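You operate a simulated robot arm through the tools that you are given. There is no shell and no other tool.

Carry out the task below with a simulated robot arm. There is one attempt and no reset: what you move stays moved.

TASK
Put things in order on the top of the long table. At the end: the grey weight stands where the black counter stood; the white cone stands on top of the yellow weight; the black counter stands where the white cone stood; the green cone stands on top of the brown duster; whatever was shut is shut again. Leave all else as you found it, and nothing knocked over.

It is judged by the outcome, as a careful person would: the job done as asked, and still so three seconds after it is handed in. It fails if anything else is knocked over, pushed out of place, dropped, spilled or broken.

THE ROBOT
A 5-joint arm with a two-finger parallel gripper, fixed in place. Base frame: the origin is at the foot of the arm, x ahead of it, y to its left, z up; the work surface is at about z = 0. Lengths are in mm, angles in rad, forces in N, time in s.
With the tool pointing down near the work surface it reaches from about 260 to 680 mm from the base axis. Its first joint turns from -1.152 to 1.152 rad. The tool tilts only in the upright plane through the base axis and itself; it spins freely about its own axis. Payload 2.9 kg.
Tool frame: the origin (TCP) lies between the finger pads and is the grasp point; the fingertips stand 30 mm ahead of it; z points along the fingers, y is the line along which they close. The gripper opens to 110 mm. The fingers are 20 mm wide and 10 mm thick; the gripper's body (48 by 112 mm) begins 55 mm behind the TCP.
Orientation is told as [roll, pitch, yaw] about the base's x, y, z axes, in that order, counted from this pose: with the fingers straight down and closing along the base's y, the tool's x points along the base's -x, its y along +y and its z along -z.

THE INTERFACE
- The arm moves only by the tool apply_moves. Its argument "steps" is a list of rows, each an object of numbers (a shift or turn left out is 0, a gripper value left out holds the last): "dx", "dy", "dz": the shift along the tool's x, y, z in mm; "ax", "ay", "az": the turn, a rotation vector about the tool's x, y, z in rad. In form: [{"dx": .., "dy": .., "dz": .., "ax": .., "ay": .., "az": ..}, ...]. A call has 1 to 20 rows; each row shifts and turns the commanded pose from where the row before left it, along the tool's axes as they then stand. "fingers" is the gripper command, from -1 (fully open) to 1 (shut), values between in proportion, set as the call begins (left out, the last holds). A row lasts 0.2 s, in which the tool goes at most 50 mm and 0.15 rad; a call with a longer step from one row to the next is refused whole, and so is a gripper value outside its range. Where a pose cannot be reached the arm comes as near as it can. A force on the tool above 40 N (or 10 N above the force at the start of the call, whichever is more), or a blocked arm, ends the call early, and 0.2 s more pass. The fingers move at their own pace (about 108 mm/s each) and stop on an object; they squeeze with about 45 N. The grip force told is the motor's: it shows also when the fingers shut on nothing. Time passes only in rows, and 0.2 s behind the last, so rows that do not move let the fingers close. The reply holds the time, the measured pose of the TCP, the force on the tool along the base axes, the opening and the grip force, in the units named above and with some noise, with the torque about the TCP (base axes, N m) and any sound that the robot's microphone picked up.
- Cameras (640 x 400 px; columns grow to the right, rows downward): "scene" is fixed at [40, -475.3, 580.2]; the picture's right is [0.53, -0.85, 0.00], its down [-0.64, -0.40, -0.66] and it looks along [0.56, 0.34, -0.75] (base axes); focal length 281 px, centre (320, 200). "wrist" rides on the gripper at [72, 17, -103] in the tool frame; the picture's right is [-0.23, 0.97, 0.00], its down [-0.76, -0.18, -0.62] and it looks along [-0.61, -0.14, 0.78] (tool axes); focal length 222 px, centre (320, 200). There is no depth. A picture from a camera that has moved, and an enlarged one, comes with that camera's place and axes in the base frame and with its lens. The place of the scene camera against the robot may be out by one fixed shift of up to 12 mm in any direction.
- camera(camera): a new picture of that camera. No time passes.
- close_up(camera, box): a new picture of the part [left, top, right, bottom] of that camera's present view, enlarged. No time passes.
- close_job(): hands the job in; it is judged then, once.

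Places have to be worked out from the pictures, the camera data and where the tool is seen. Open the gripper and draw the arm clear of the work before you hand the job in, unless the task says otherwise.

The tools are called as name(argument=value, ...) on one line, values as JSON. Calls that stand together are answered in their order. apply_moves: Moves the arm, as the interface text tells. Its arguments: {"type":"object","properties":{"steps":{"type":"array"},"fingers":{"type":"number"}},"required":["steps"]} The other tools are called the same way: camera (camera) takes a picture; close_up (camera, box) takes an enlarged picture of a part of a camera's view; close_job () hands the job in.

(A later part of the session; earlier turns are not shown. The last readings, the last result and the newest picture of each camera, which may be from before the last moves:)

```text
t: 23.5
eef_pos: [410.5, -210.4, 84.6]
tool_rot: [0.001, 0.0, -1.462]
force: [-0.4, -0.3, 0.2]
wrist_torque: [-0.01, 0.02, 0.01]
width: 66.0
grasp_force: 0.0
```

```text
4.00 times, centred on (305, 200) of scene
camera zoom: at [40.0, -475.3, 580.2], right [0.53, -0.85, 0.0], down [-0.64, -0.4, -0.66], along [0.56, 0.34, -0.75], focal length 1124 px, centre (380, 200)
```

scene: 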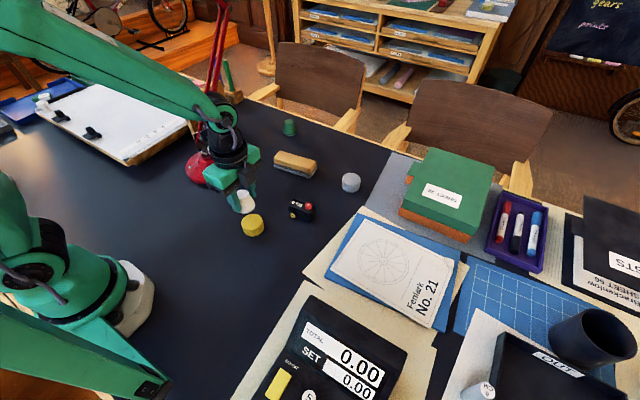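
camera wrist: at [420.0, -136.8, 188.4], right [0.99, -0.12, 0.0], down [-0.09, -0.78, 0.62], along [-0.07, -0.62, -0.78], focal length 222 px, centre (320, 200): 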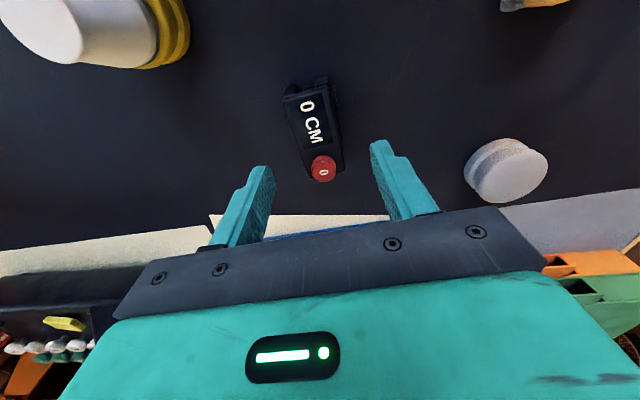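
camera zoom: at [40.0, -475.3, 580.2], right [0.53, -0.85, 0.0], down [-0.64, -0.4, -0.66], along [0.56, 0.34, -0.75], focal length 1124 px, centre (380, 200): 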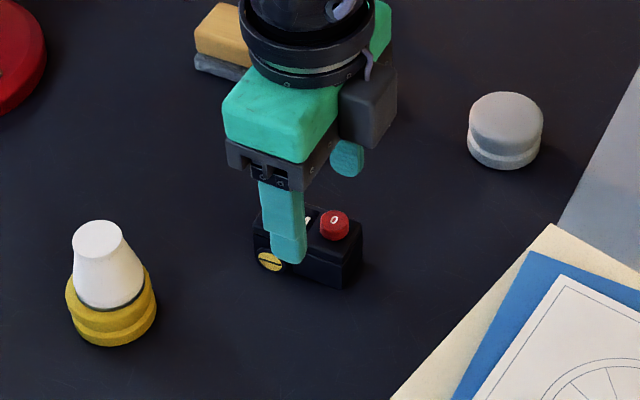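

The counter's centre reads (411.2,-199.1) from here, with an angle of about 0.125, and the fingers straddle the dial-free part. I make a small correction, lower to z≈36, and check before gripping.

apply_moves(steps=[{"dy": 1.2, "az": -0.012}, {"dz": 20}, {"dz": 17}, {"dz": 12}, {}, {}], fingers=-0.2)

close_up(camera="wrist", box=[220, 60, 420, 230])

close_up(camera="scene", box=[260, 150, 350, 250])

```text
t: 24.9
eef_pos: [412.9, -210.8, 34.6]
tool_rot: [-0.002, 0.001, -1.447]
force: [-0.7, 0.3, 0.4]
wrist_torque: [0.0, 0.02, 0.02]
width: 66.0
grasp_force: 0.0
```

```text
2.35 times, centred on (320, 145) of wrist
camera zoom: at [421.2, -137.1, 139.1], right [0.99, -0.11, 0.0], down [-0.08, -0.78, 0.62], along [-0.07, -0.62, -0.78], focal length 523 px, centre (320, 329)
```

zoom: 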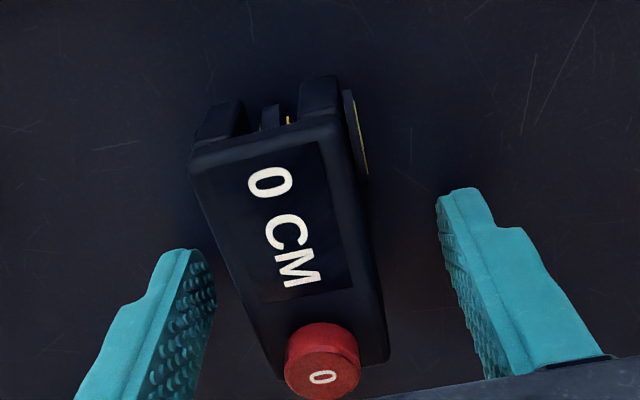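

```text
4.00 times, centred on (305, 200) of scene
camera zoom: at [40.0, -475.3, 580.2], right [0.53, -0.85, 0.0], down [-0.64, -0.4, -0.66], along [0.56, 0.34, -0.75], focal length 1124 px, centre (380, 200)
```

zoom: 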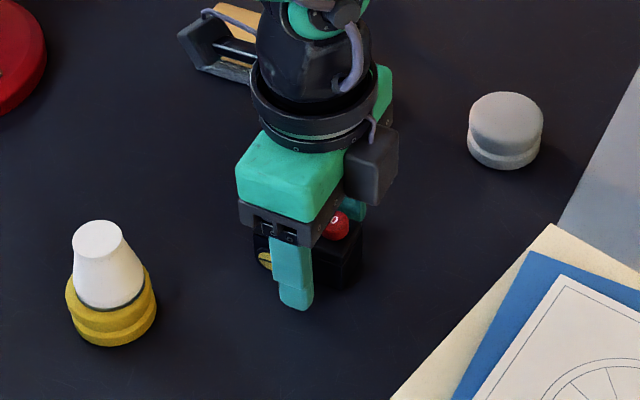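

The fingers straddle the body clear of both dials, with the body about 2 mm to the -x side. I nudge by -1.5 mm and close the gripper.

apply_moves(steps=[{"dy": -1.5}, {}], fingers=-0.2)

apply_moves(steps=[{}, {}, {}, {}], fingers=1)

close_up(camera="wrist", box=[220, 60, 420, 230])

```text
t: 25.5
eef_pos: [411.2, -211.2, 34.5]
tool_rot: [0.001, 0.001, -1.45]
force: [0.4, 0.4, -0.1]
wrist_torque: [0.01, -0.01, 0.04]
width: 66.1
grasp_force: 0.1
```

```text
t: 26.5
eef_pos: [411.8, -210.3, 35.4]
tool_rot: [0.001, 0.0, -1.448]
force: [-0.7, 0.4, 1.0]
wrist_torque: [-0.02, -0.02, 0.04]
width: 32.0
grasp_force: 45.2
```

```text
2.35 times, centred on (320, 145) of wrist
camera zoom: at [419.4, -137.1, 139.7], right [0.99, -0.11, 0.0], down [-0.08, -0.78, 0.62], along [-0.07, -0.62, -0.78], focal length 523 px, centre (320, 329)
```

zoom: 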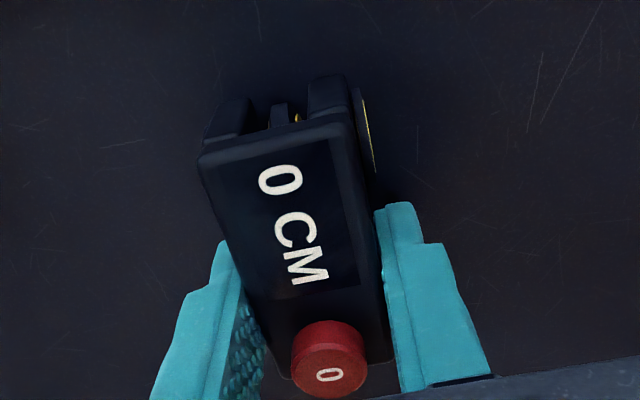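

The counter is gripped at 32 mm, and its centre sits about 9.8 mm along tool +x from the TCP. I lift and carry it to a hover over the white cone's old place at (231,-260).

apply_moves(steps=[{"dz": -5}, {"dz": -20}, {"dz": -30}, {"dz": -30}, {}], fingers=1)

apply_moves(steps=[{"dx": -3, "dy": -15.1}, {"dx": -5.7, "dy": -27}, {"dx": -5.7, "dy": -29}, {"dx": -5.7, "dy": -29}, {"dx": -5.7, "dy": -29}, {"dx": -5.7, "dy": -29}, {"dx": -5.2, "dy": -27}, {}, {}], fingers=1)

camera(camera="wrist")

close_up(camera="scene", box=[200, 170, 360, 310])

```text
t: 27.7
eef_pos: [411.4, -211.1, 121.2]
tool_rot: [0.0, 0.0, -1.448]
force: [-0.3, 0.2, -1.5]
wrist_torque: [0.01, 0.01, -0.01]
width: 32.0
grasp_force: 45.0
```

```text
t: 29.7
eef_pos: [231.6, -269.5, 120.1]
tool_rot: [0.001, -0.001, -1.448]
force: [0.8, 0.3, -1.9]
wrist_torque: [-0.02, 0.01, -0.02]
width: 31.4
grasp_force: 45.1
```

```text
taken
camera wrist: at [240.3, -195.4, 224.6], right [0.99, -0.11, 0.0], down [-0.08, -0.78, 0.62], along [-0.07, -0.62, -0.78], focal length 222 px, centre (320, 200)
```

wrist: 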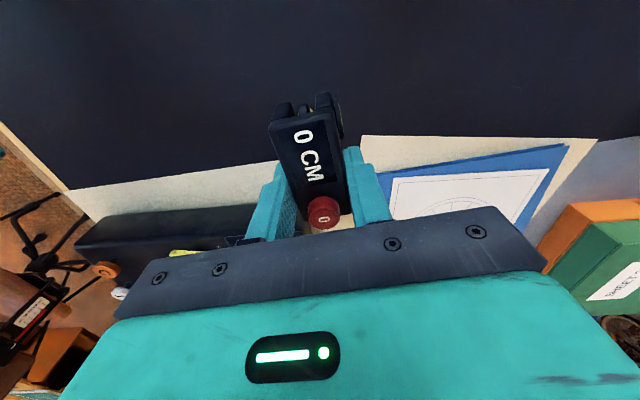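

```text
2.86 times, centred on (280, 240) of scene
camera zoom: at [40.0, -475.3, 580.2], right [0.53, -0.85, 0.0], down [-0.64, -0.4, -0.66], along [0.56, 0.34, -0.75], focal length 803 px, centre (434, 86)
```

zoom: 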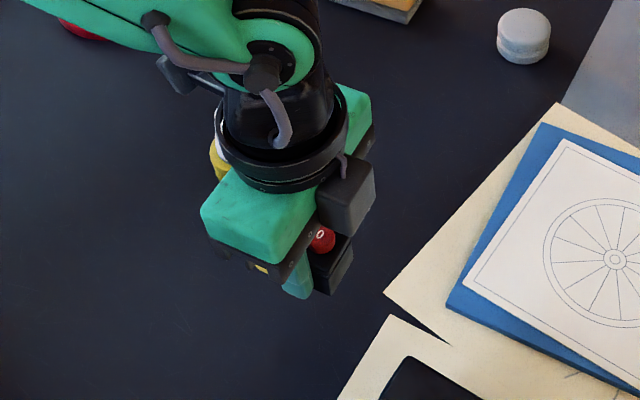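

The counter is held level and the table below is clear. I lower to about 4 mm above the table.

apply_moves(steps=[{"dz": 25}, {"dz": 25}, {"dz": 18}, {"dz": 10}, {"dz": 3}, {}, {}], fingers=1)

close_up(camera="wrist", box=[220, 60, 420, 230])

close_up(camera="scene", box=[220, 220, 340, 320])

```text
t: 31.3
eef_pos: [231.9, -269.5, 39.5]
tool_rot: [0.0, 0.002, -1.449]
force: [-0.7, -0.4, -1.7]
wrist_torque: [-0.04, 0.01, 0.02]
width: 31.6
grasp_force: 44.7
```

```text
2.35 times, centred on (320, 145) of wrist
camera zoom: at [240.3, -195.3, 143.4], right [0.99, -0.11, 0.0], down [-0.08, -0.78, 0.62], along [-0.07, -0.62, -0.78], focal length 523 px, centre (320, 329)
```

zoom: 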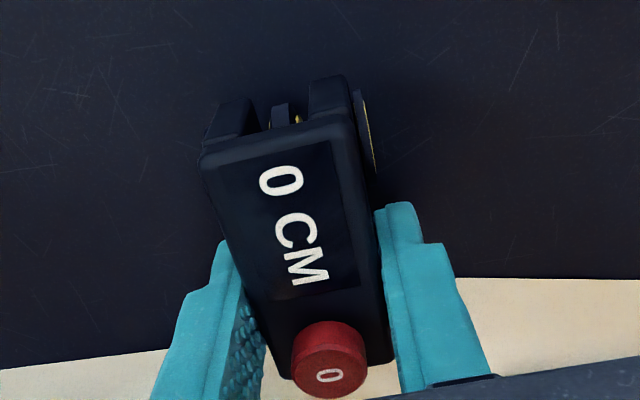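

```text
4.00 times, centred on (280, 270) of scene
camera zoom: at [40.0, -475.3, 580.2], right [0.53, -0.85, 0.0], down [-0.64, -0.4, -0.66], along [0.56, 0.34, -0.75], focal length 1124 px, centre (480, -80)
```

zoom: 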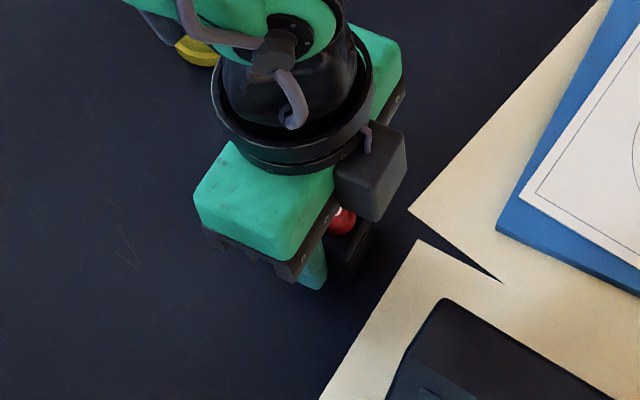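

No slip in the grip. I lower in small steps until table contact shows.

apply_moves(steps=[{"dz": 1.5}, {"dz": 1.0}, {"dz": 0.7}, {}], fingers=1)

```text
t: 32.3
eef_pos: [232.2, -270.8, 36.9]
tool_rot: [0.001, 0.0, -1.447]
force: [-0.1, 0.0, -1.8]
wrist_torque: [-0.04, -0.02, 0.01]
width: 31.3
grasp_force: 45.1
```

No contact yet, as the vertical force still shows the object's weight. I continue in half-millimetre steps.

apply_moves(steps=[{"dz": 0.5}, {"dz": 0.5}, {}], fingers=1)

```text
t: 33.1
eef_pos: [231.7, -270.6, 36.7]
tool_rot: [0.0, 0.0, -1.449]
force: [0.2, 0.2, -1.7]
wrist_torque: [-0.01, 0.02, 0.01]
width: 31.9
grasp_force: 45.1
```

apply_moves(steps=[{"dz": 0.4}, {"dz": 0.4}, {}], fingers=1)

```text
t: 33.9
eef_pos: [231.6, -269.9, 36.1]
tool_rot: [0.0, 0.001, -1.448]
force: [-6.2, 3.1, 23.7]
wrist_torque: [0.24, 0.27, 0.05]
width: 31.6
grasp_force: 44.6
```

Contact is confirmed at 24 N. I ease off 0.5 mm and open the fingers to release the counter.

apply_moves(steps=[{"dz": -0.5}, {}], fingers=1)

apply_moves(steps=[{}, {}, {}], fingers=-0.2)

close_up(camera="wrist", box=[220, 60, 420, 230])

```text
t: 34.5
eef_pos: [230.9, -269.9, 35.8]
tool_rot: [-0.002, -0.002, -1.45]
force: [-4.4, 0.2, 19.0]
wrist_torque: [0.17, 0.24, -0.03]
width: 31.6
grasp_force: 44.9
```

```text
t: 35.3
eef_pos: [232.0, -270.7, 36.2]
tool_rot: [0.0, 0.0, -1.448]
force: [-0.2, -1.8, 1.2]
wrist_torque: [-0.01, 0.01, -0.01]
width: 65.6
grasp_force: 0.1
```

```text
2.35 times, centred on (320, 145) of wrist
camera zoom: at [239.5, -196.1, 139.3], right [0.99, -0.11, 0.0], down [-0.08, -0.78, 0.62], along [-0.07, -0.62, -0.78], focal length 523 px, centre (320, 329)
```

zoom: 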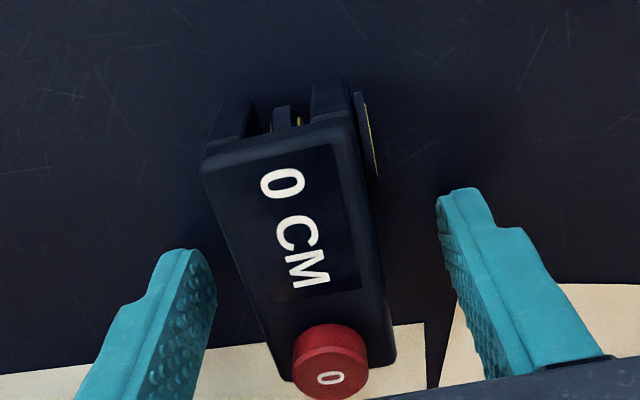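

The counter stands free. I rise straight up and travel to a hover near the grey weight, which I estimate at about (563,-253).

apply_moves(steps=[{"dz": -10}, {"dz": -25}, {"dz": -35}, {"dz": -35}, {"dz": -35}, {}], fingers=-0.2)

close_up(camera="scene", box=[220, 170, 340, 310])

apply_moves(steps=[{"dx": -1, "dy": 15}, {"dx": -2.4, "dy": 30}, {"dx": -2.5, "dy": 36}, {"dx": -2.5, "dy": 36}, {"dx": -2.5, "dy": 36}, {"dx": -2.5, "dy": 36}, {"dx": -2.5, "dy": 36}, {"dx": -2.5, "dy": 36}, {"dx": -2.5, "dy": 36}, {"dx": -2.4, "dy": 21}, {"dy": 12.6}, {}], fingers=-0.2)

camera(camera="wrist")

camera(camera="scene")

```text
t: 36.7
eef_pos: [231.2, -269.6, 177.1]
tool_rot: [0.0, 0.0, -1.449]
force: [0.1, -0.3, -0.6]
wrist_torque: [0.05, -0.03, -0.03]
width: 66.2
grasp_force: 0.0
```

```text
2.86 times, centred on (280, 240) of scene
camera zoom: at [40.0, -475.2, 580.2], right [0.53, -0.85, 0.0], down [-0.64, -0.4, -0.66], along [0.56, 0.34, -0.75], focal length 803 px, centre (434, 86)
```

zoom: 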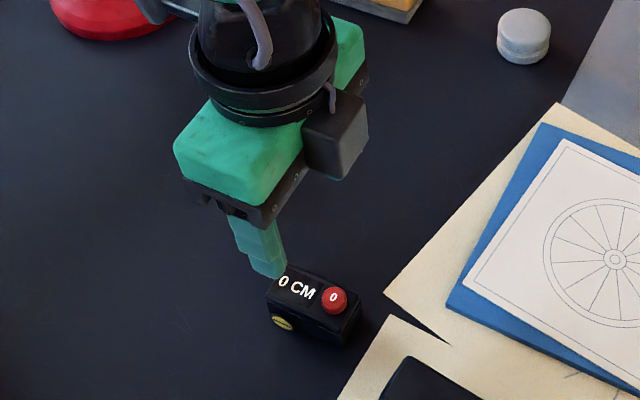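

```text
t: 39.3
eef_pos: [561.3, -252.7, 176.0]
tool_rot: [0.001, 0.001, -1.448]
force: [0.3, 0.0, 0.5]
wrist_torque: [0.0, -0.02, 0.0]
width: 65.9
grasp_force: 0.1
```

```text
taken
camera wrist: at [570.4, -179.5, 280.6], right [0.99, -0.11, 0.0], down [-0.08, -0.78, 0.62], along [-0.07, -0.62, -0.78], focal length 222 px, centre (320, 200)
```

wrist: 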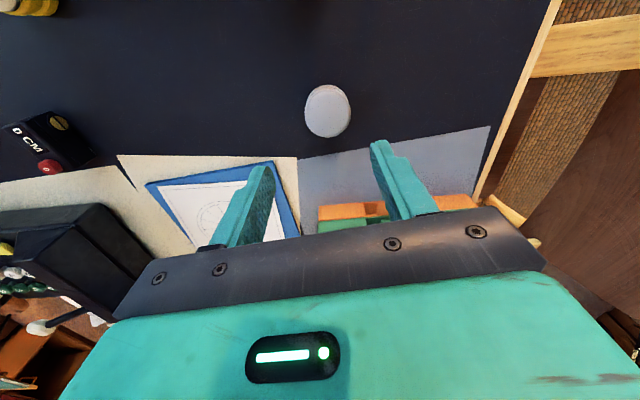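

```text
taken
```

scene: 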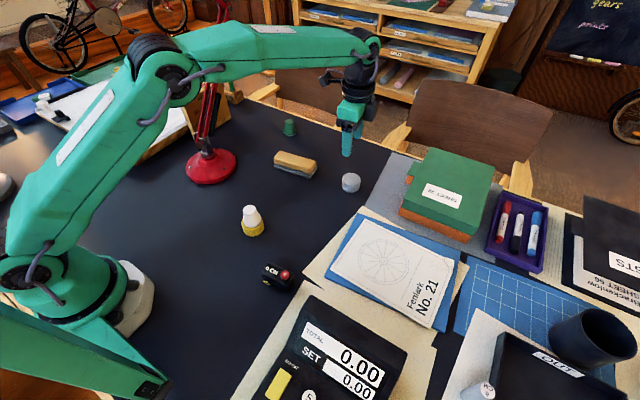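

The counter now stands at scene pixel (278,277), exactly where the cone was. I enlarge the grey weight from this hover.

close_up(camera="wrist", box=[285, 70, 375, 160])

close_up(camera="scene", box=[320, 150, 400, 220])

```text
4.44 times, centred on (330, 115) of wrist
camera zoom: at [570.4, -179.5, 280.6], right [0.99, -0.11, 0.0], down [-0.08, -0.78, 0.62], along [-0.07, -0.62, -0.78], focal length 987 px, centre (276, 578)
```

zoom: 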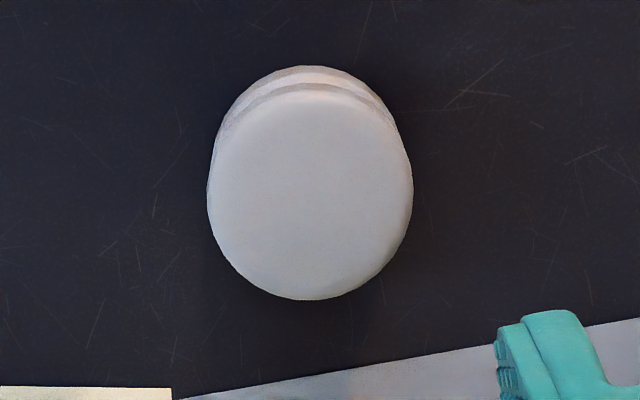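

```text
5.71 times, centred on (360, 185) of scene
camera zoom: at [40.0, -475.3, 580.2], right [0.53, -0.85, 0.0], down [-0.64, -0.4, -0.66], along [0.56, 0.34, -0.75], focal length 1605 px, centre (91, 286)
```

zoom: 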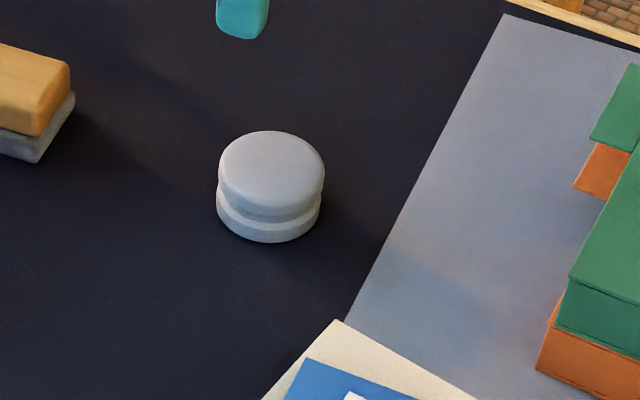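

The grey weight's centre works out at about (569,-259.5), with a radius of about 25.5. I open to about 82 mm, align over it, and lower to z≈80 for a check.

apply_moves(steps=[{"dx": -7.2, "dy": 5.8}, {"dz": 25}, {"dz": 25}, {"dz": 25}, {"dz": 22}, {}, {}], fingers=-0.5)

camera(camera="wrist")

close_up(camera="wrist", box=[230, 80, 410, 220])

```text
t: 40.9
eef_pos: [568.7, -260.7, 78.5]
tool_rot: [0.0, 0.002, -1.448]
force: [0.5, 0.2, -1.0]
wrist_torque: [-0.04, 0.02, 0.01]
width: 82.4
grasp_force: 0.2
```

```text
taken
camera wrist: at [576.9, -187.0, 181.8], right [0.99, -0.11, 0.0], down [-0.08, -0.78, 0.62], along [-0.07, -0.62, -0.78], focal length 222 px, centre (320, 200)
```

wrist: 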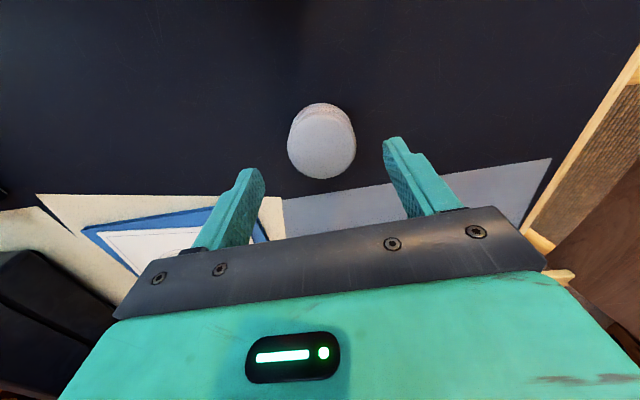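

```text
2.86 times, centred on (320, 150) of wrist
camera zoom: at [576.9, -187.0, 181.8], right [0.99, -0.11, 0.0], down [-0.08, -0.78, 0.62], along [-0.07, -0.62, -0.78], focal length 635 px, centre (320, 343)
```

zoom: 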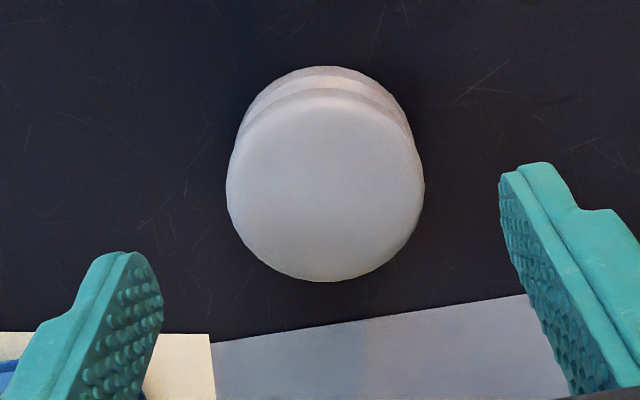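

The weight is centred within about 1.3 mm. I correct slightly, lower to z≈36 and close.

apply_moves(steps=[{"dy": 1.2}, {"dz": 18}, {"dz": 14}, {"dz": 10}, {}, {}], fingers=-0.5)

close_up(camera="wrist", box=[220, 80, 420, 230])

close_up(camera="scene", box=[310, 120, 410, 220])

```text
t: 42.3
eef_pos: [570.7, -258.8, 36.3]
tool_rot: [0.001, -0.001, -1.448]
force: [-0.1, -0.1, -0.5]
wrist_torque: [0.02, -0.02, 0.01]
width: 82.6
grasp_force: 0.1
```

```text
2.67 times, centred on (320, 155) of wrist
camera zoom: at [578.9, -185.5, 140.0], right [0.99, -0.11, 0.0], down [-0.08, -0.78, 0.62], along [-0.07, -0.62, -0.78], focal length 592 px, centre (320, 320)
```

zoom: 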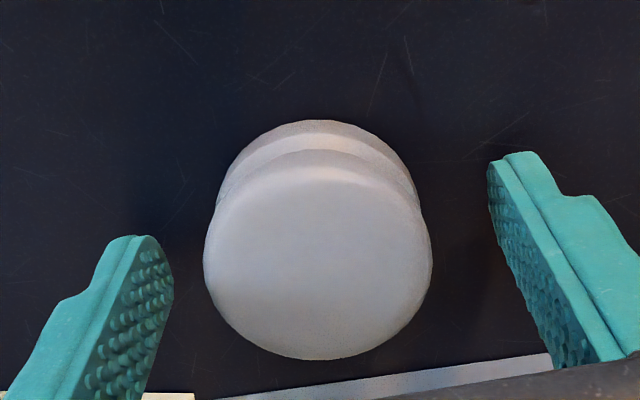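

```text
4.00 times, centred on (360, 170) of scene
camera zoom: at [40.0, -475.3, 580.2], right [0.53, -0.85, 0.0], down [-0.64, -0.4, -0.66], along [0.56, 0.34, -0.75], focal length 1124 px, centre (160, 320)
```

zoom: 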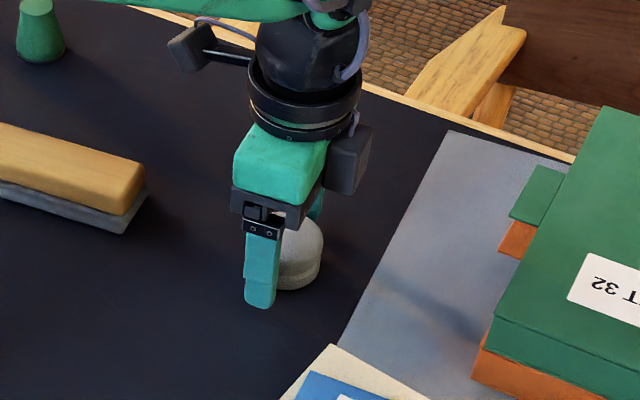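

The weight sits between the pads with room on both sides. I close the gripper on it.

apply_moves(steps=[{}, {}, {}, {}], fingers=1)

apply_moves(steps=[{"dz": -4}, {"dz": -15}, {"dz": -25}, {"dz": -30}, {}], fingers=1)

close_up(camera="wrist", box=[220, 80, 420, 230])

```text
t: 43.3
eef_pos: [571.5, -258.5, 35.9]
tool_rot: [0.0, 0.001, -1.449]
force: [-1.9, -0.2, -0.3]
wrist_torque: [0.02, 0.0, -0.01]
width: 50.9
grasp_force: 44.9
```

```text
t: 44.5
eef_pos: [569.9, -260.7, 110.3]
tool_rot: [0.0, 0.0, -1.448]
force: [-0.1, -1.1, -4.5]
wrist_torque: [0.0, 0.02, -0.03]
width: 51.1
grasp_force: 44.5
```

```text
2.67 times, centred on (320, 155) of wrist
camera zoom: at [577.8, -186.7, 213.3], right [0.99, -0.11, 0.0], down [-0.08, -0.78, 0.62], along [-0.07, -0.62, -0.78], focal length 592 px, centre (320, 320)
```

zoom: 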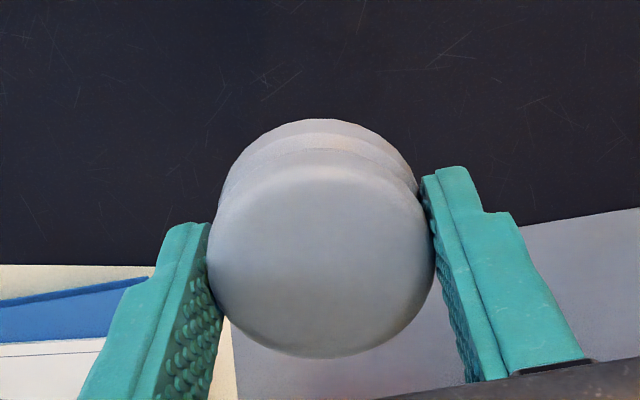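

The weight is held, weighing about 4 N. I carry it to a hover over the counter's old place at (410.5,-199.8).

apply_moves(steps=[{"dx": 7, "dy": -14}, {"dx": 12, "dy": -23}, {"dx": 14, "dy": -26}, {"dx": 14, "dy": -26}, {"dx": 14, "dy": -26}, {"dx": 11.4, "dy": -21.6}, {"dx": 7, "dy": -14}, {}, {}], fingers=1)

camera(camera="wrist")

camera(camera="scene")

```text
t: 46.5
eef_pos: [410.3, -199.1, 109.8]
tool_rot: [0.001, -0.001, -1.449]
force: [-0.8, 0.5, -4.1]
wrist_torque: [0.01, 0.0, 0.0]
width: 51.0
grasp_force: 45.3
```

```text
taken
camera wrist: at [417.7, -125.9, 214.7], right [0.99, -0.11, 0.0], down [-0.08, -0.78, 0.62], along [-0.07, -0.62, -0.78], focal length 222 px, centre (320, 200)
```

wrist: 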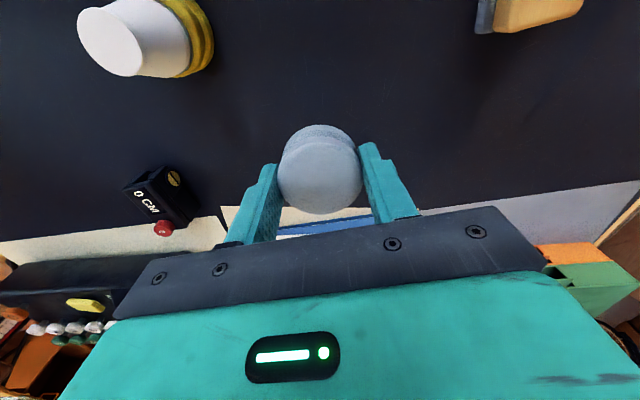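

```text
taken
```

scene: 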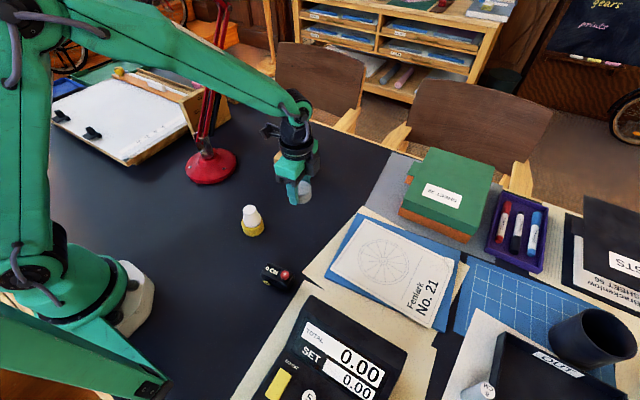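

The hover position reads (410,-199) with the weight steady. I lower most of the way to about 4 mm above the table.

apply_moves(steps=[{"dz": 25}, {"dz": 22}, {"dz": 15}, {"dz": 6}, {"dz": 2.5}, {}, {}], fingers=1)

apply_moves(steps=[{"dz": 1.2}, {"dz": 1.0}, {"dz": 0.6}, {}], fingers=1)

```text
t: 48.1
eef_pos: [411.3, -198.3, 39.9]
tool_rot: [0.0, -0.001, -1.448]
force: [-0.7, 0.2, -5.8]
wrist_torque: [0.05, -0.02, 0.01]
width: 51.0
grasp_force: 44.8
```

```text
t: 49.1
eef_pos: [410.2, -199.2, 38.3]
tool_rot: [-0.001, -0.001, -1.449]
force: [0.2, -0.5, -4.3]
wrist_torque: [-0.02, -0.02, 0.0]
width: 50.9
grasp_force: 45.4
```

Still about a millimetre up, with the force showing the weight only. I continue in small steps.

apply_moves(steps=[{"dz": 0.5}, {"dz": 0.5}, {}], fingers=1)

close_up(camera="scene", box=[255, 150, 345, 250])

```text
t: 49.9
eef_pos: [409.4, -197.9, 36.4]
tool_rot: [0.0, 0.0, -1.45]
force: [0.0, 1.4, 1.0]
wrist_torque: [0.1, 0.11, -0.06]
width: 50.9
grasp_force: 44.6
```

```text
4.00 times, centred on (300, 200) of scene
camera zoom: at [40.0, -475.3, 580.2], right [0.53, -0.85, 0.0], down [-0.64, -0.4, -0.66], along [0.56, 0.34, -0.75], focal length 1124 px, centre (400, 200)
```

zoom: 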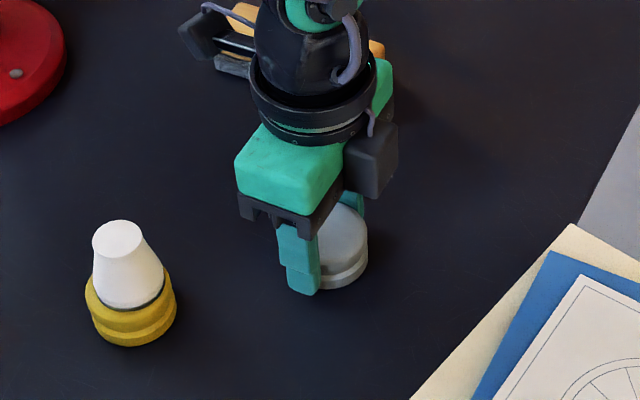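

The vertical force went from -4.3 to +1 N, so the weight now rests on the table. I open the fingers and rise.

apply_moves(steps=[{}, {}, {}, {}], fingers=-0.5)

close_up(camera="wrist", box=[220, 80, 420, 230])

apply_moves(steps=[{"dz": -10}, {"dz": -25}, {"dz": -35}, {"dz": -35}, {"dz": -35}, {"dz": -20}, {}], fingers=-0.5)

camera(camera="scene")

camera(camera="wrist")

```text
t: 50.9
eef_pos: [409.9, -198.3, 36.1]
tool_rot: [0.001, -0.001, -1.448]
force: [0.2, 0.1, 0.4]
wrist_torque: [-0.02, -0.02, 0.01]
width: 82.5
grasp_force: 0.1
```

```text
2.67 times, centred on (320, 155) of wrist
camera zoom: at [418.4, -124.9, 139.9], right [0.99, -0.11, 0.0], down [-0.08, -0.78, 0.62], along [-0.07, -0.62, -0.78], focal length 592 px, centre (320, 320)
```

zoom: 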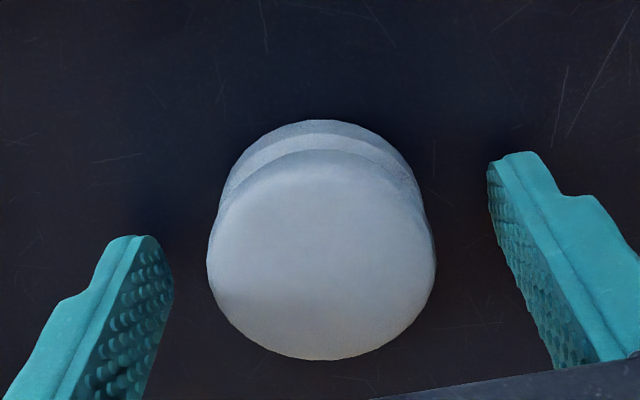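

```text
t: 52.5
eef_pos: [410.4, -198.6, 196.3]
tool_rot: [-0.002, -0.001, -1.448]
force: [0.3, -0.4, 0.1]
wrist_torque: [0.0, -0.02, 0.02]
width: 82.6
grasp_force: 0.1
```

```text
taken
```

scene: 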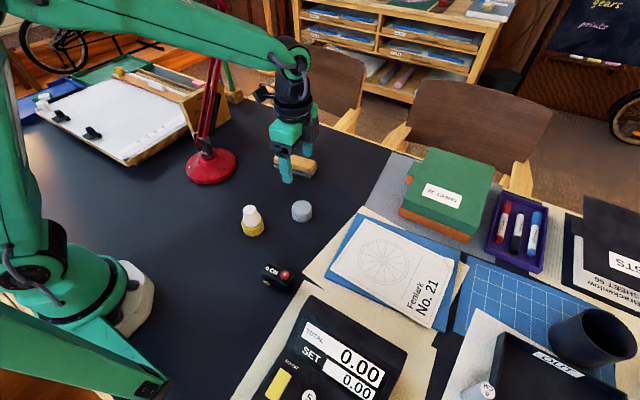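

```text
taken
camera wrist: at [418.3, -125.1, 300.1], right [0.99, -0.11, 0.0], down [-0.08, -0.78, 0.62], along [-0.07, -0.62, -0.78], focal length 222 px, centre (320, 200)
```

wrist: 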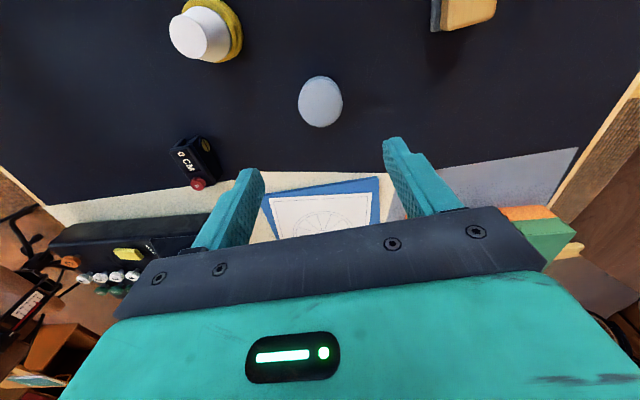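

The grey weight is now at scene pixel (302,211), the counter's old place. Before reaching for the green cone beside the lamp I want to know where the lamp's upper part is, so I rise, turn the tool forward and look from a place near the starting pose.

apply_moves(steps=[{"dz": -28}, {"dz": -28}, {"dz": -28}, {"az": -0.1358}, {"az": -0.1358}, {"az": -0.1358}, {"az": -0.1358}, {"az": -0.1358}, {"az": -0.1358}, {"az": -0.1358}, {"az": -0.1358}, {"az": -0.1358}, {"az": -0.1358}, {}], fingers=-0.5)

camera(camera="wrist")

camera(camera="scene")

```text
t: 55.5
eef_pos: [410.9, -198.6, 279.9]
tool_rot: [0.001, -0.002, -0.089]
force: [-0.4, 0.1, 1.1]
wrist_torque: [0.02, 0.01, 0.02]
width: 82.5
grasp_force: 0.1
```

```text
taken
camera wrist: at [340.7, -176.1, 384.5], right [0.31, 0.95, 0.0], down [0.74, -0.24, 0.62], along [0.59, -0.2, -0.78], focal length 222 px, centre (320, 200)
```

wrist: 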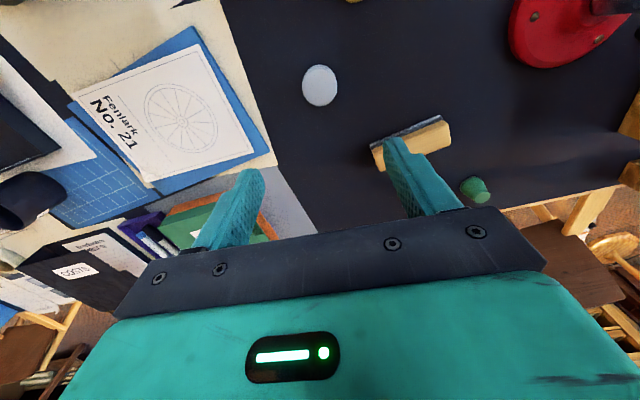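

```text
taken
```

scene: 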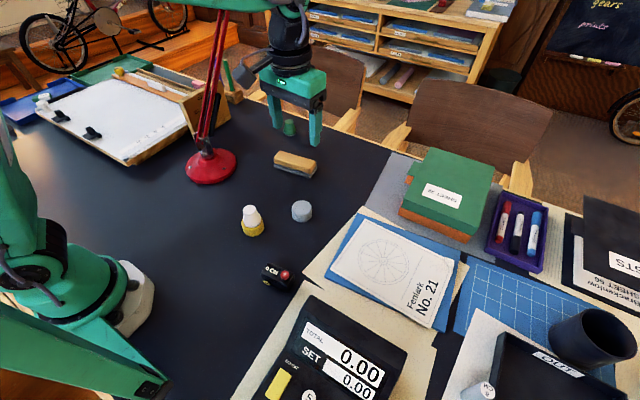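

The lamp's arm leans up and away from its base with clear table between it and the green cone. I move to (430,-50,280) and tilt the tool up to see the lamp's top.

apply_moves(steps=[{"dx": -1.2, "dy": 25}, {"dx": -1.2, "dy": 32}, {"dx": -1.2, "dy": 32}, {"dx": -1.2, "dy": 32}, {"dx": -1.2, "dy": 29}, {}], fingers=-0.5)

camera(camera="wrist")

camera(camera="scene")

```text
t: 56.9
eef_pos: [431.9, -50.7, 281.4]
tool_rot: [-0.001, 0.0, -0.091]
force: [-1.2, 0.2, 0.3]
wrist_torque: [-0.02, -0.02, -0.02]
width: 82.4
grasp_force: 0.0
```

```text
taken
camera wrist: at [361.2, -27.5, 385.4], right [0.32, 0.95, 0.0], down [0.74, -0.25, 0.62], along [0.59, -0.2, -0.78], focal length 222 px, centre (320, 200)
```

wrist: 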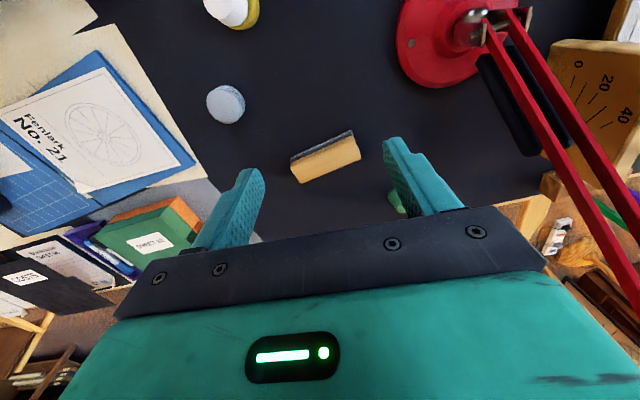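

```text
taken
```

scene: 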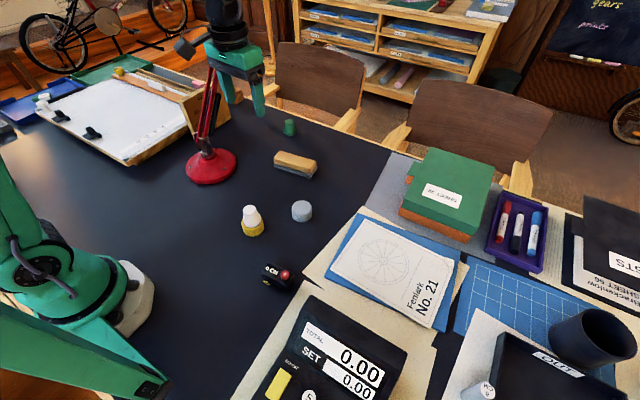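

The lamp's two rods rise towards the right edge of the wrist view. I enlarge the lamp in both views to triangulate its arm.

close_up(camera="scene", box=[150, 0, 310, 190])

close_up(camera="wrist", box=[440, 0, 640, 320])

```text
2.11 times, centred on (230, 95) of scene
camera zoom: at [40.0, -475.2, 580.2], right [0.53, -0.85, 0.0], down [-0.64, -0.4, -0.66], along [0.56, 0.34, -0.75], focal length 591 px, centre (510, 421)
```

zoom: 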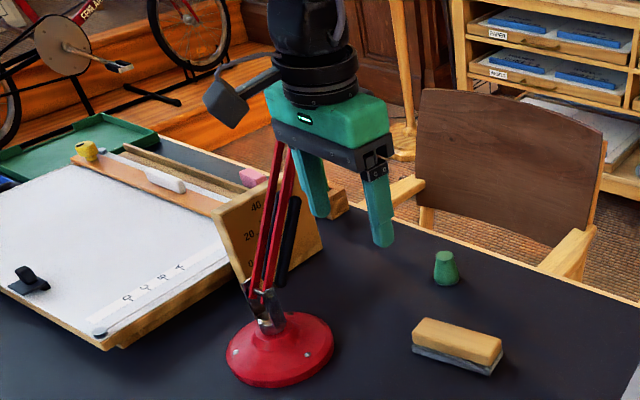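

```text
1.25 times, centred on (540, 160) of wrist
camera zoom: at [361.2, -27.5, 385.4], right [0.32, 0.95, 0.0], down [0.74, -0.25, 0.62], along [0.59, -0.2, -0.78], focal length 278 px, centre (45, 250)
```

zoom: 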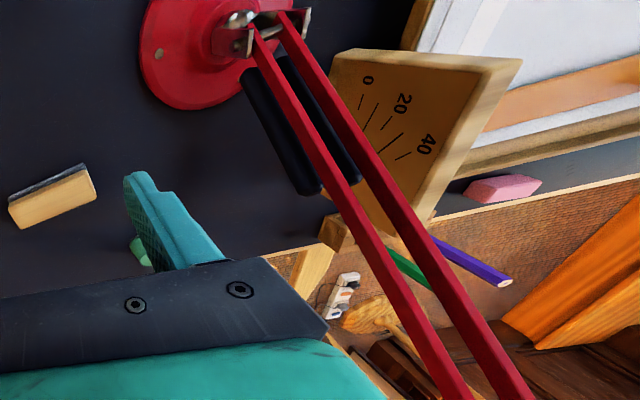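

To place the lamp arm better I need a second viewpoint. I draw back 80 mm (away from the lamp) and look again.

apply_moves(steps=[{"dx": 27, "dy": 2.4}, {"dx": 27, "dy": 2.4}, {"dx": 26, "dy": 2.4}, {}], fingers=-0.5)

close_up(camera="wrist", box=[440, 0, 640, 320])

camera(camera="wrist")

close_up(camera="scene", box=[150, 0, 310, 190])

```text
t: 57.9
eef_pos: [350.0, -35.5, 282.1]
tool_rot: [0.001, 0.002, -0.092]
force: [-0.2, 0.1, 0.4]
wrist_torque: [0.01, 0.04, 0.0]
width: 82.4
grasp_force: 0.1
```

```text
1.25 times, centred on (540, 160) of wrist
camera zoom: at [280.4, -12.3, 385.5], right [0.31, 0.95, 0.0], down [0.74, -0.25, 0.62], along [0.59, -0.2, -0.78], focal length 278 px, centre (45, 250)
```

zoom: 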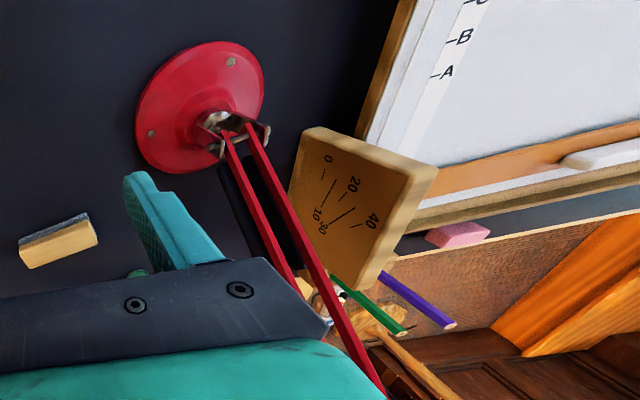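

```text
taken
camera wrist: at [280.4, -12.3, 385.5], right [0.31, 0.95, 0.0], down [0.74, -0.25, 0.62], along [0.59, -0.2, -0.78], focal length 222 px, centre (320, 200)
```

wrist: 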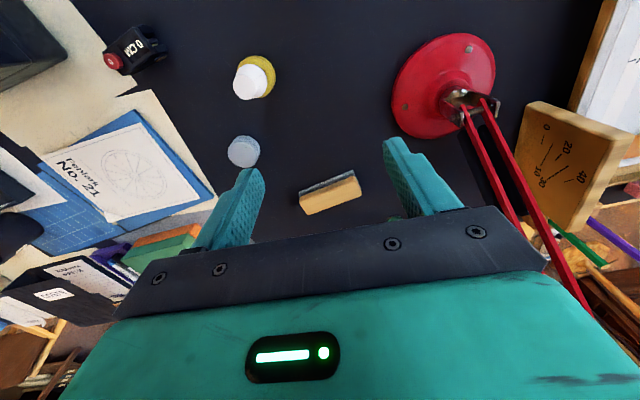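

```text
2.11 times, centred on (230, 95) of scene
camera zoom: at [40.0, -475.3, 580.2], right [0.53, -0.85, 0.0], down [-0.64, -0.4, -0.66], along [0.56, 0.34, -0.75], focal length 591 px, centre (510, 421)
```

zoom: 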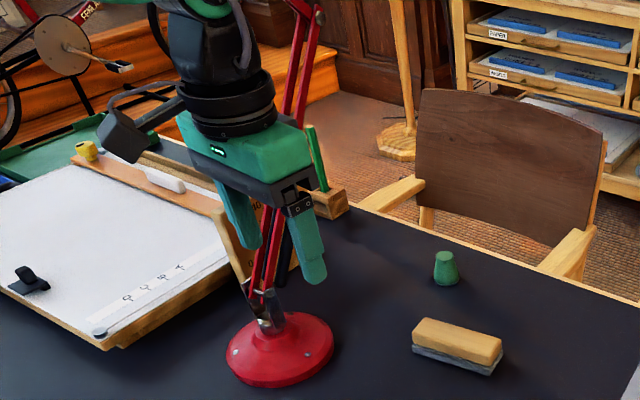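

The lamp arm triangulates to a plane at y≈150, rising from (414,150,30) to an elbow near (611,150,379), so the cone's area is clear. The green cone looks to be near (689,38), at the edge of reach, so I turn the tool to face it and hover closer for a better fix.

apply_moves(steps=[{"az": -0.146}, {"dx": -20, "dy": 5, "dz": 8}, {"dx": -32, "dy": 7, "dz": 12}, {"dx": -32, "dy": 7, "dz": 12}, {"dx": -32, "dy": 7, "dz": 12}, {"dx": -32, "dy": 7, "dz": 12}, {"dx": -32, "dy": 5.4, "dz": 12}, {"dx": -20, "dy": 5, "dz": 10}, {"dx": -12, "dz": 4}, {}], fingers=-0.5)

camera(camera="wrist")

camera(camera="scene")

```text
t: 60.1
eef_pos: [560.7, 18.8, 197.6]
tool_rot: [0.002, 0.0, 0.056]
force: [-0.6, 0.6, 0.1]
wrist_torque: [0.0, 0.02, 0.04]
width: 82.4
grasp_force: 0.0
```

```text
taken
camera wrist: at [488.5, 31.6, 301.6], right [0.17, 0.98, 0.0], down [0.77, -0.14, 0.62], along [0.61, -0.11, -0.78], focal length 222 px, centre (320, 200)
```

wrist: 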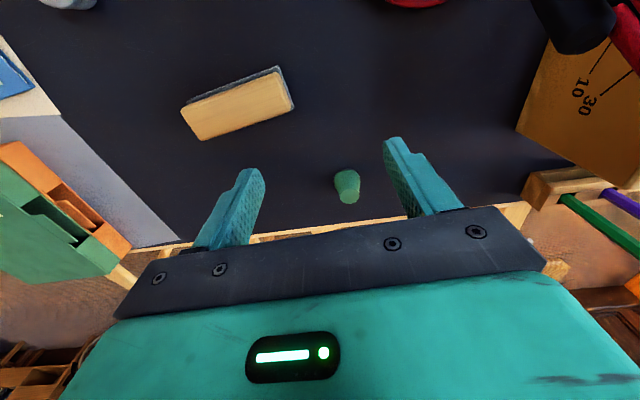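

```text
taken
```

scene: 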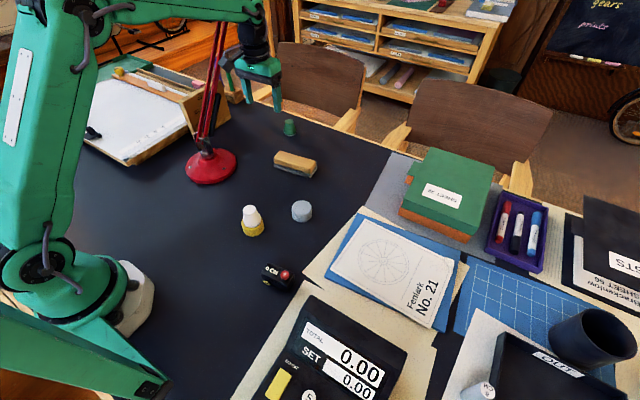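

The green cone and the duster are both clearly visible. I enlarge each to measure them.

close_up(camera="wrist", box=[315, 155, 385, 215])

close_up(camera="wrist", box=[160, 50, 320, 150])

close_up(camera="scene", box=[255, 100, 335, 190])

```text
6.67 times, centred on (350, 185) of wrist
camera zoom: at [488.5, 31.6, 301.6], right [0.17, 0.98, 0.0], down [0.77, -0.14, 0.62], along [0.61, -0.11, -0.78], focal length 1481 px, centre (120, 300)
```

zoom: 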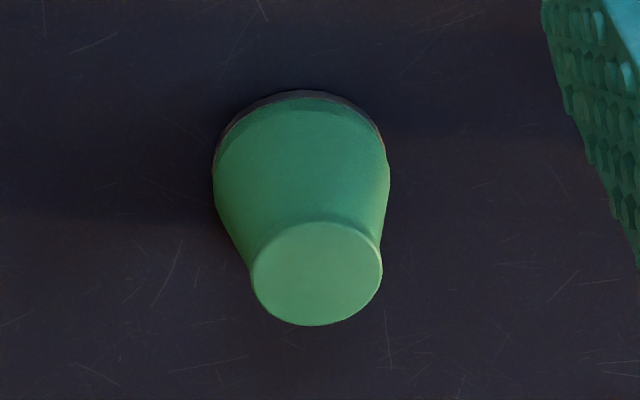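

```text
4.00 times, centred on (240, 100) of wrist
camera zoom: at [488.5, 31.6, 301.6], right [0.17, 0.98, 0.0], down [0.77, -0.14, 0.62], along [0.61, -0.11, -0.78], focal length 888 px, centre (640, 600)
```

zoom: 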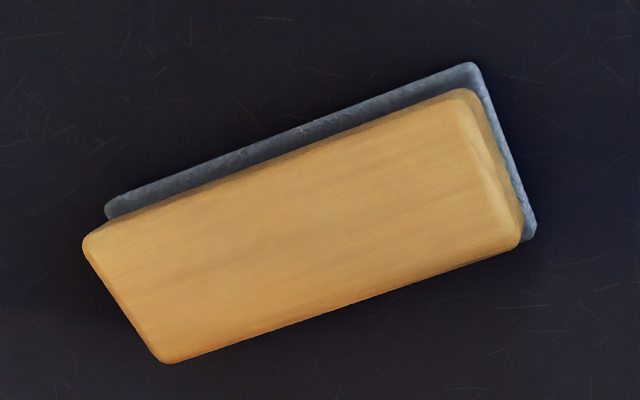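

```text
4.44 times, centred on (295, 145) of scene
camera zoom: at [40.0, -475.3, 580.2], right [0.53, -0.85, 0.0], down [-0.64, -0.4, -0.66], along [0.56, 0.34, -0.75], focal length 1248 px, centre (431, 444)
```

zoom: 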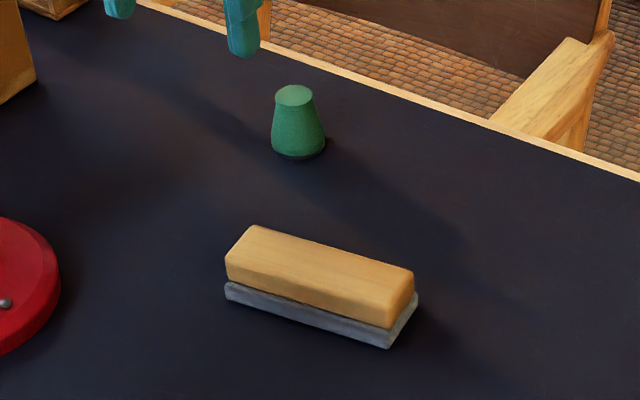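

The green cone stands at about (690,38.4), the same shape as the white one, at a radius of 691, just past straight-down reach. I'll tilt the fingers outward 0.35 rad in the radial plane, keeping the same tilt at release, so I move to (640,36,150) and tilt there first.

apply_moves(steps=[{"dx": -26.5, "dy": 4.2, "dz": 16}, {"dx": -26.5, "dy": 4.2, "dz": 16}, {"dx": -26.5, "dy": 4.1, "dz": 16}, {}, {"ay": -0.0875}, {"ay": -0.0875}, {"ay": -0.0875}, {"ay": -0.0875}, {}, {}], fingers=-0.5)

camera(camera="wrist")

camera(camera="scene")

```text
t: 62.3
eef_pos: [640.0, 37.0, 149.9]
tool_rot: [-0.002, -0.351, 0.055]
force: [-0.1, 0.4, -0.5]
wrist_torque: [-0.01, 0.0, 0.01]
width: 82.8
grasp_force: 0.1
```

```text
taken
camera wrist: at [535.6, 47.4, 222.8], right [0.16, 0.98, 0.08], down [0.51, -0.15, 0.85], along [0.84, -0.09, -0.53], focal length 222 px, centre (320, 200)
```

wrist: 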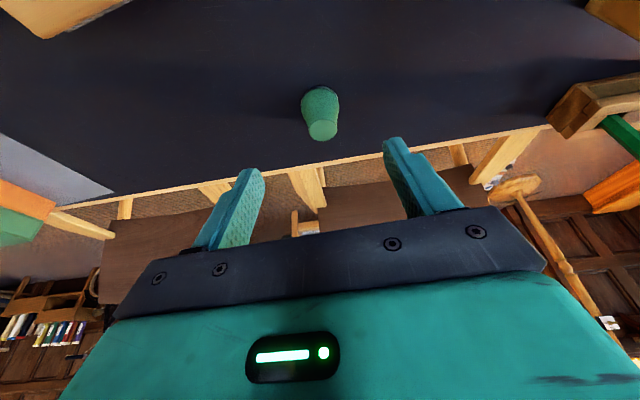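

```text
taken
```

scene: 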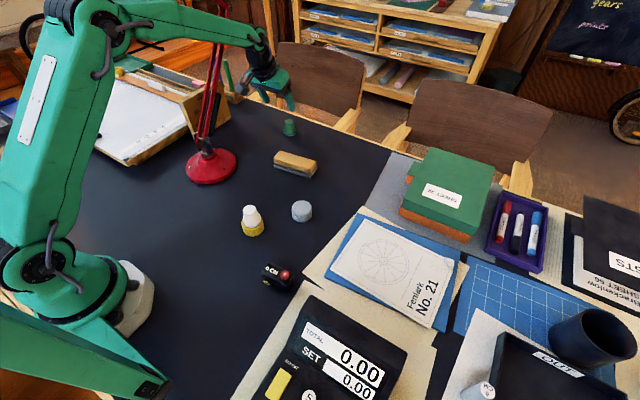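

The tilted pose is reached exactly, and the cone lines up with the finger plane. I move out and down to a hover over the cone at z≈100.

apply_moves(steps=[{"dx": -8.3, "dy": -0.8, "dz": 20.9}, {"dx": -8.3, "dz": 20.9}, {"dx": -8.3, "dz": 20.9}, {}, {}], fingers=-0.5)

camera(camera="wrist")

close_up(camera="scene", box=[180, 0, 340, 190])

```text
t: 63.5
eef_pos: [684.7, 38.0, 100.7]
tool_rot: [0.0, -0.348, 0.056]
force: [0.0, 0.4, 0.3]
wrist_torque: [0.01, -0.03, 0.05]
width: 82.3
grasp_force: 0.1
```

```text
taken
camera wrist: at [581.0, 49.2, 173.0], right [0.16, 0.98, 0.08], down [0.51, -0.15, 0.85], along [0.84, -0.1, -0.53], focal length 222 px, centre (320, 200)
```

wrist: 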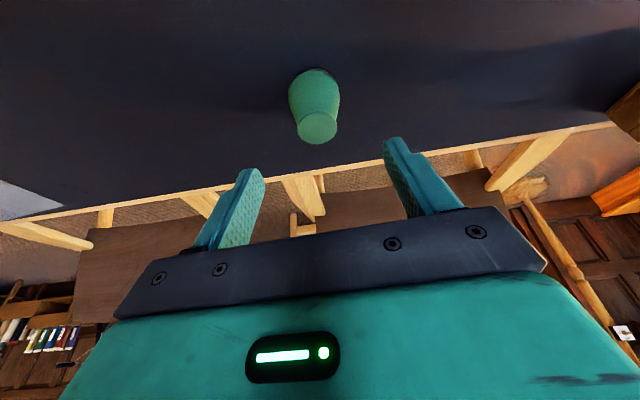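

```text
2.11 times, centred on (260, 95) of scene
camera zoom: at [40.0, -475.3, 580.2], right [0.53, -0.85, 0.0], down [-0.64, -0.4, -0.66], along [0.56, 0.34, -0.75], focal length 591 px, centre (446, 421)
```

zoom: 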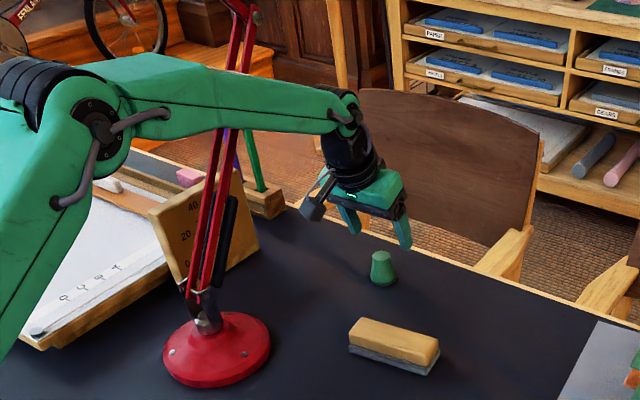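

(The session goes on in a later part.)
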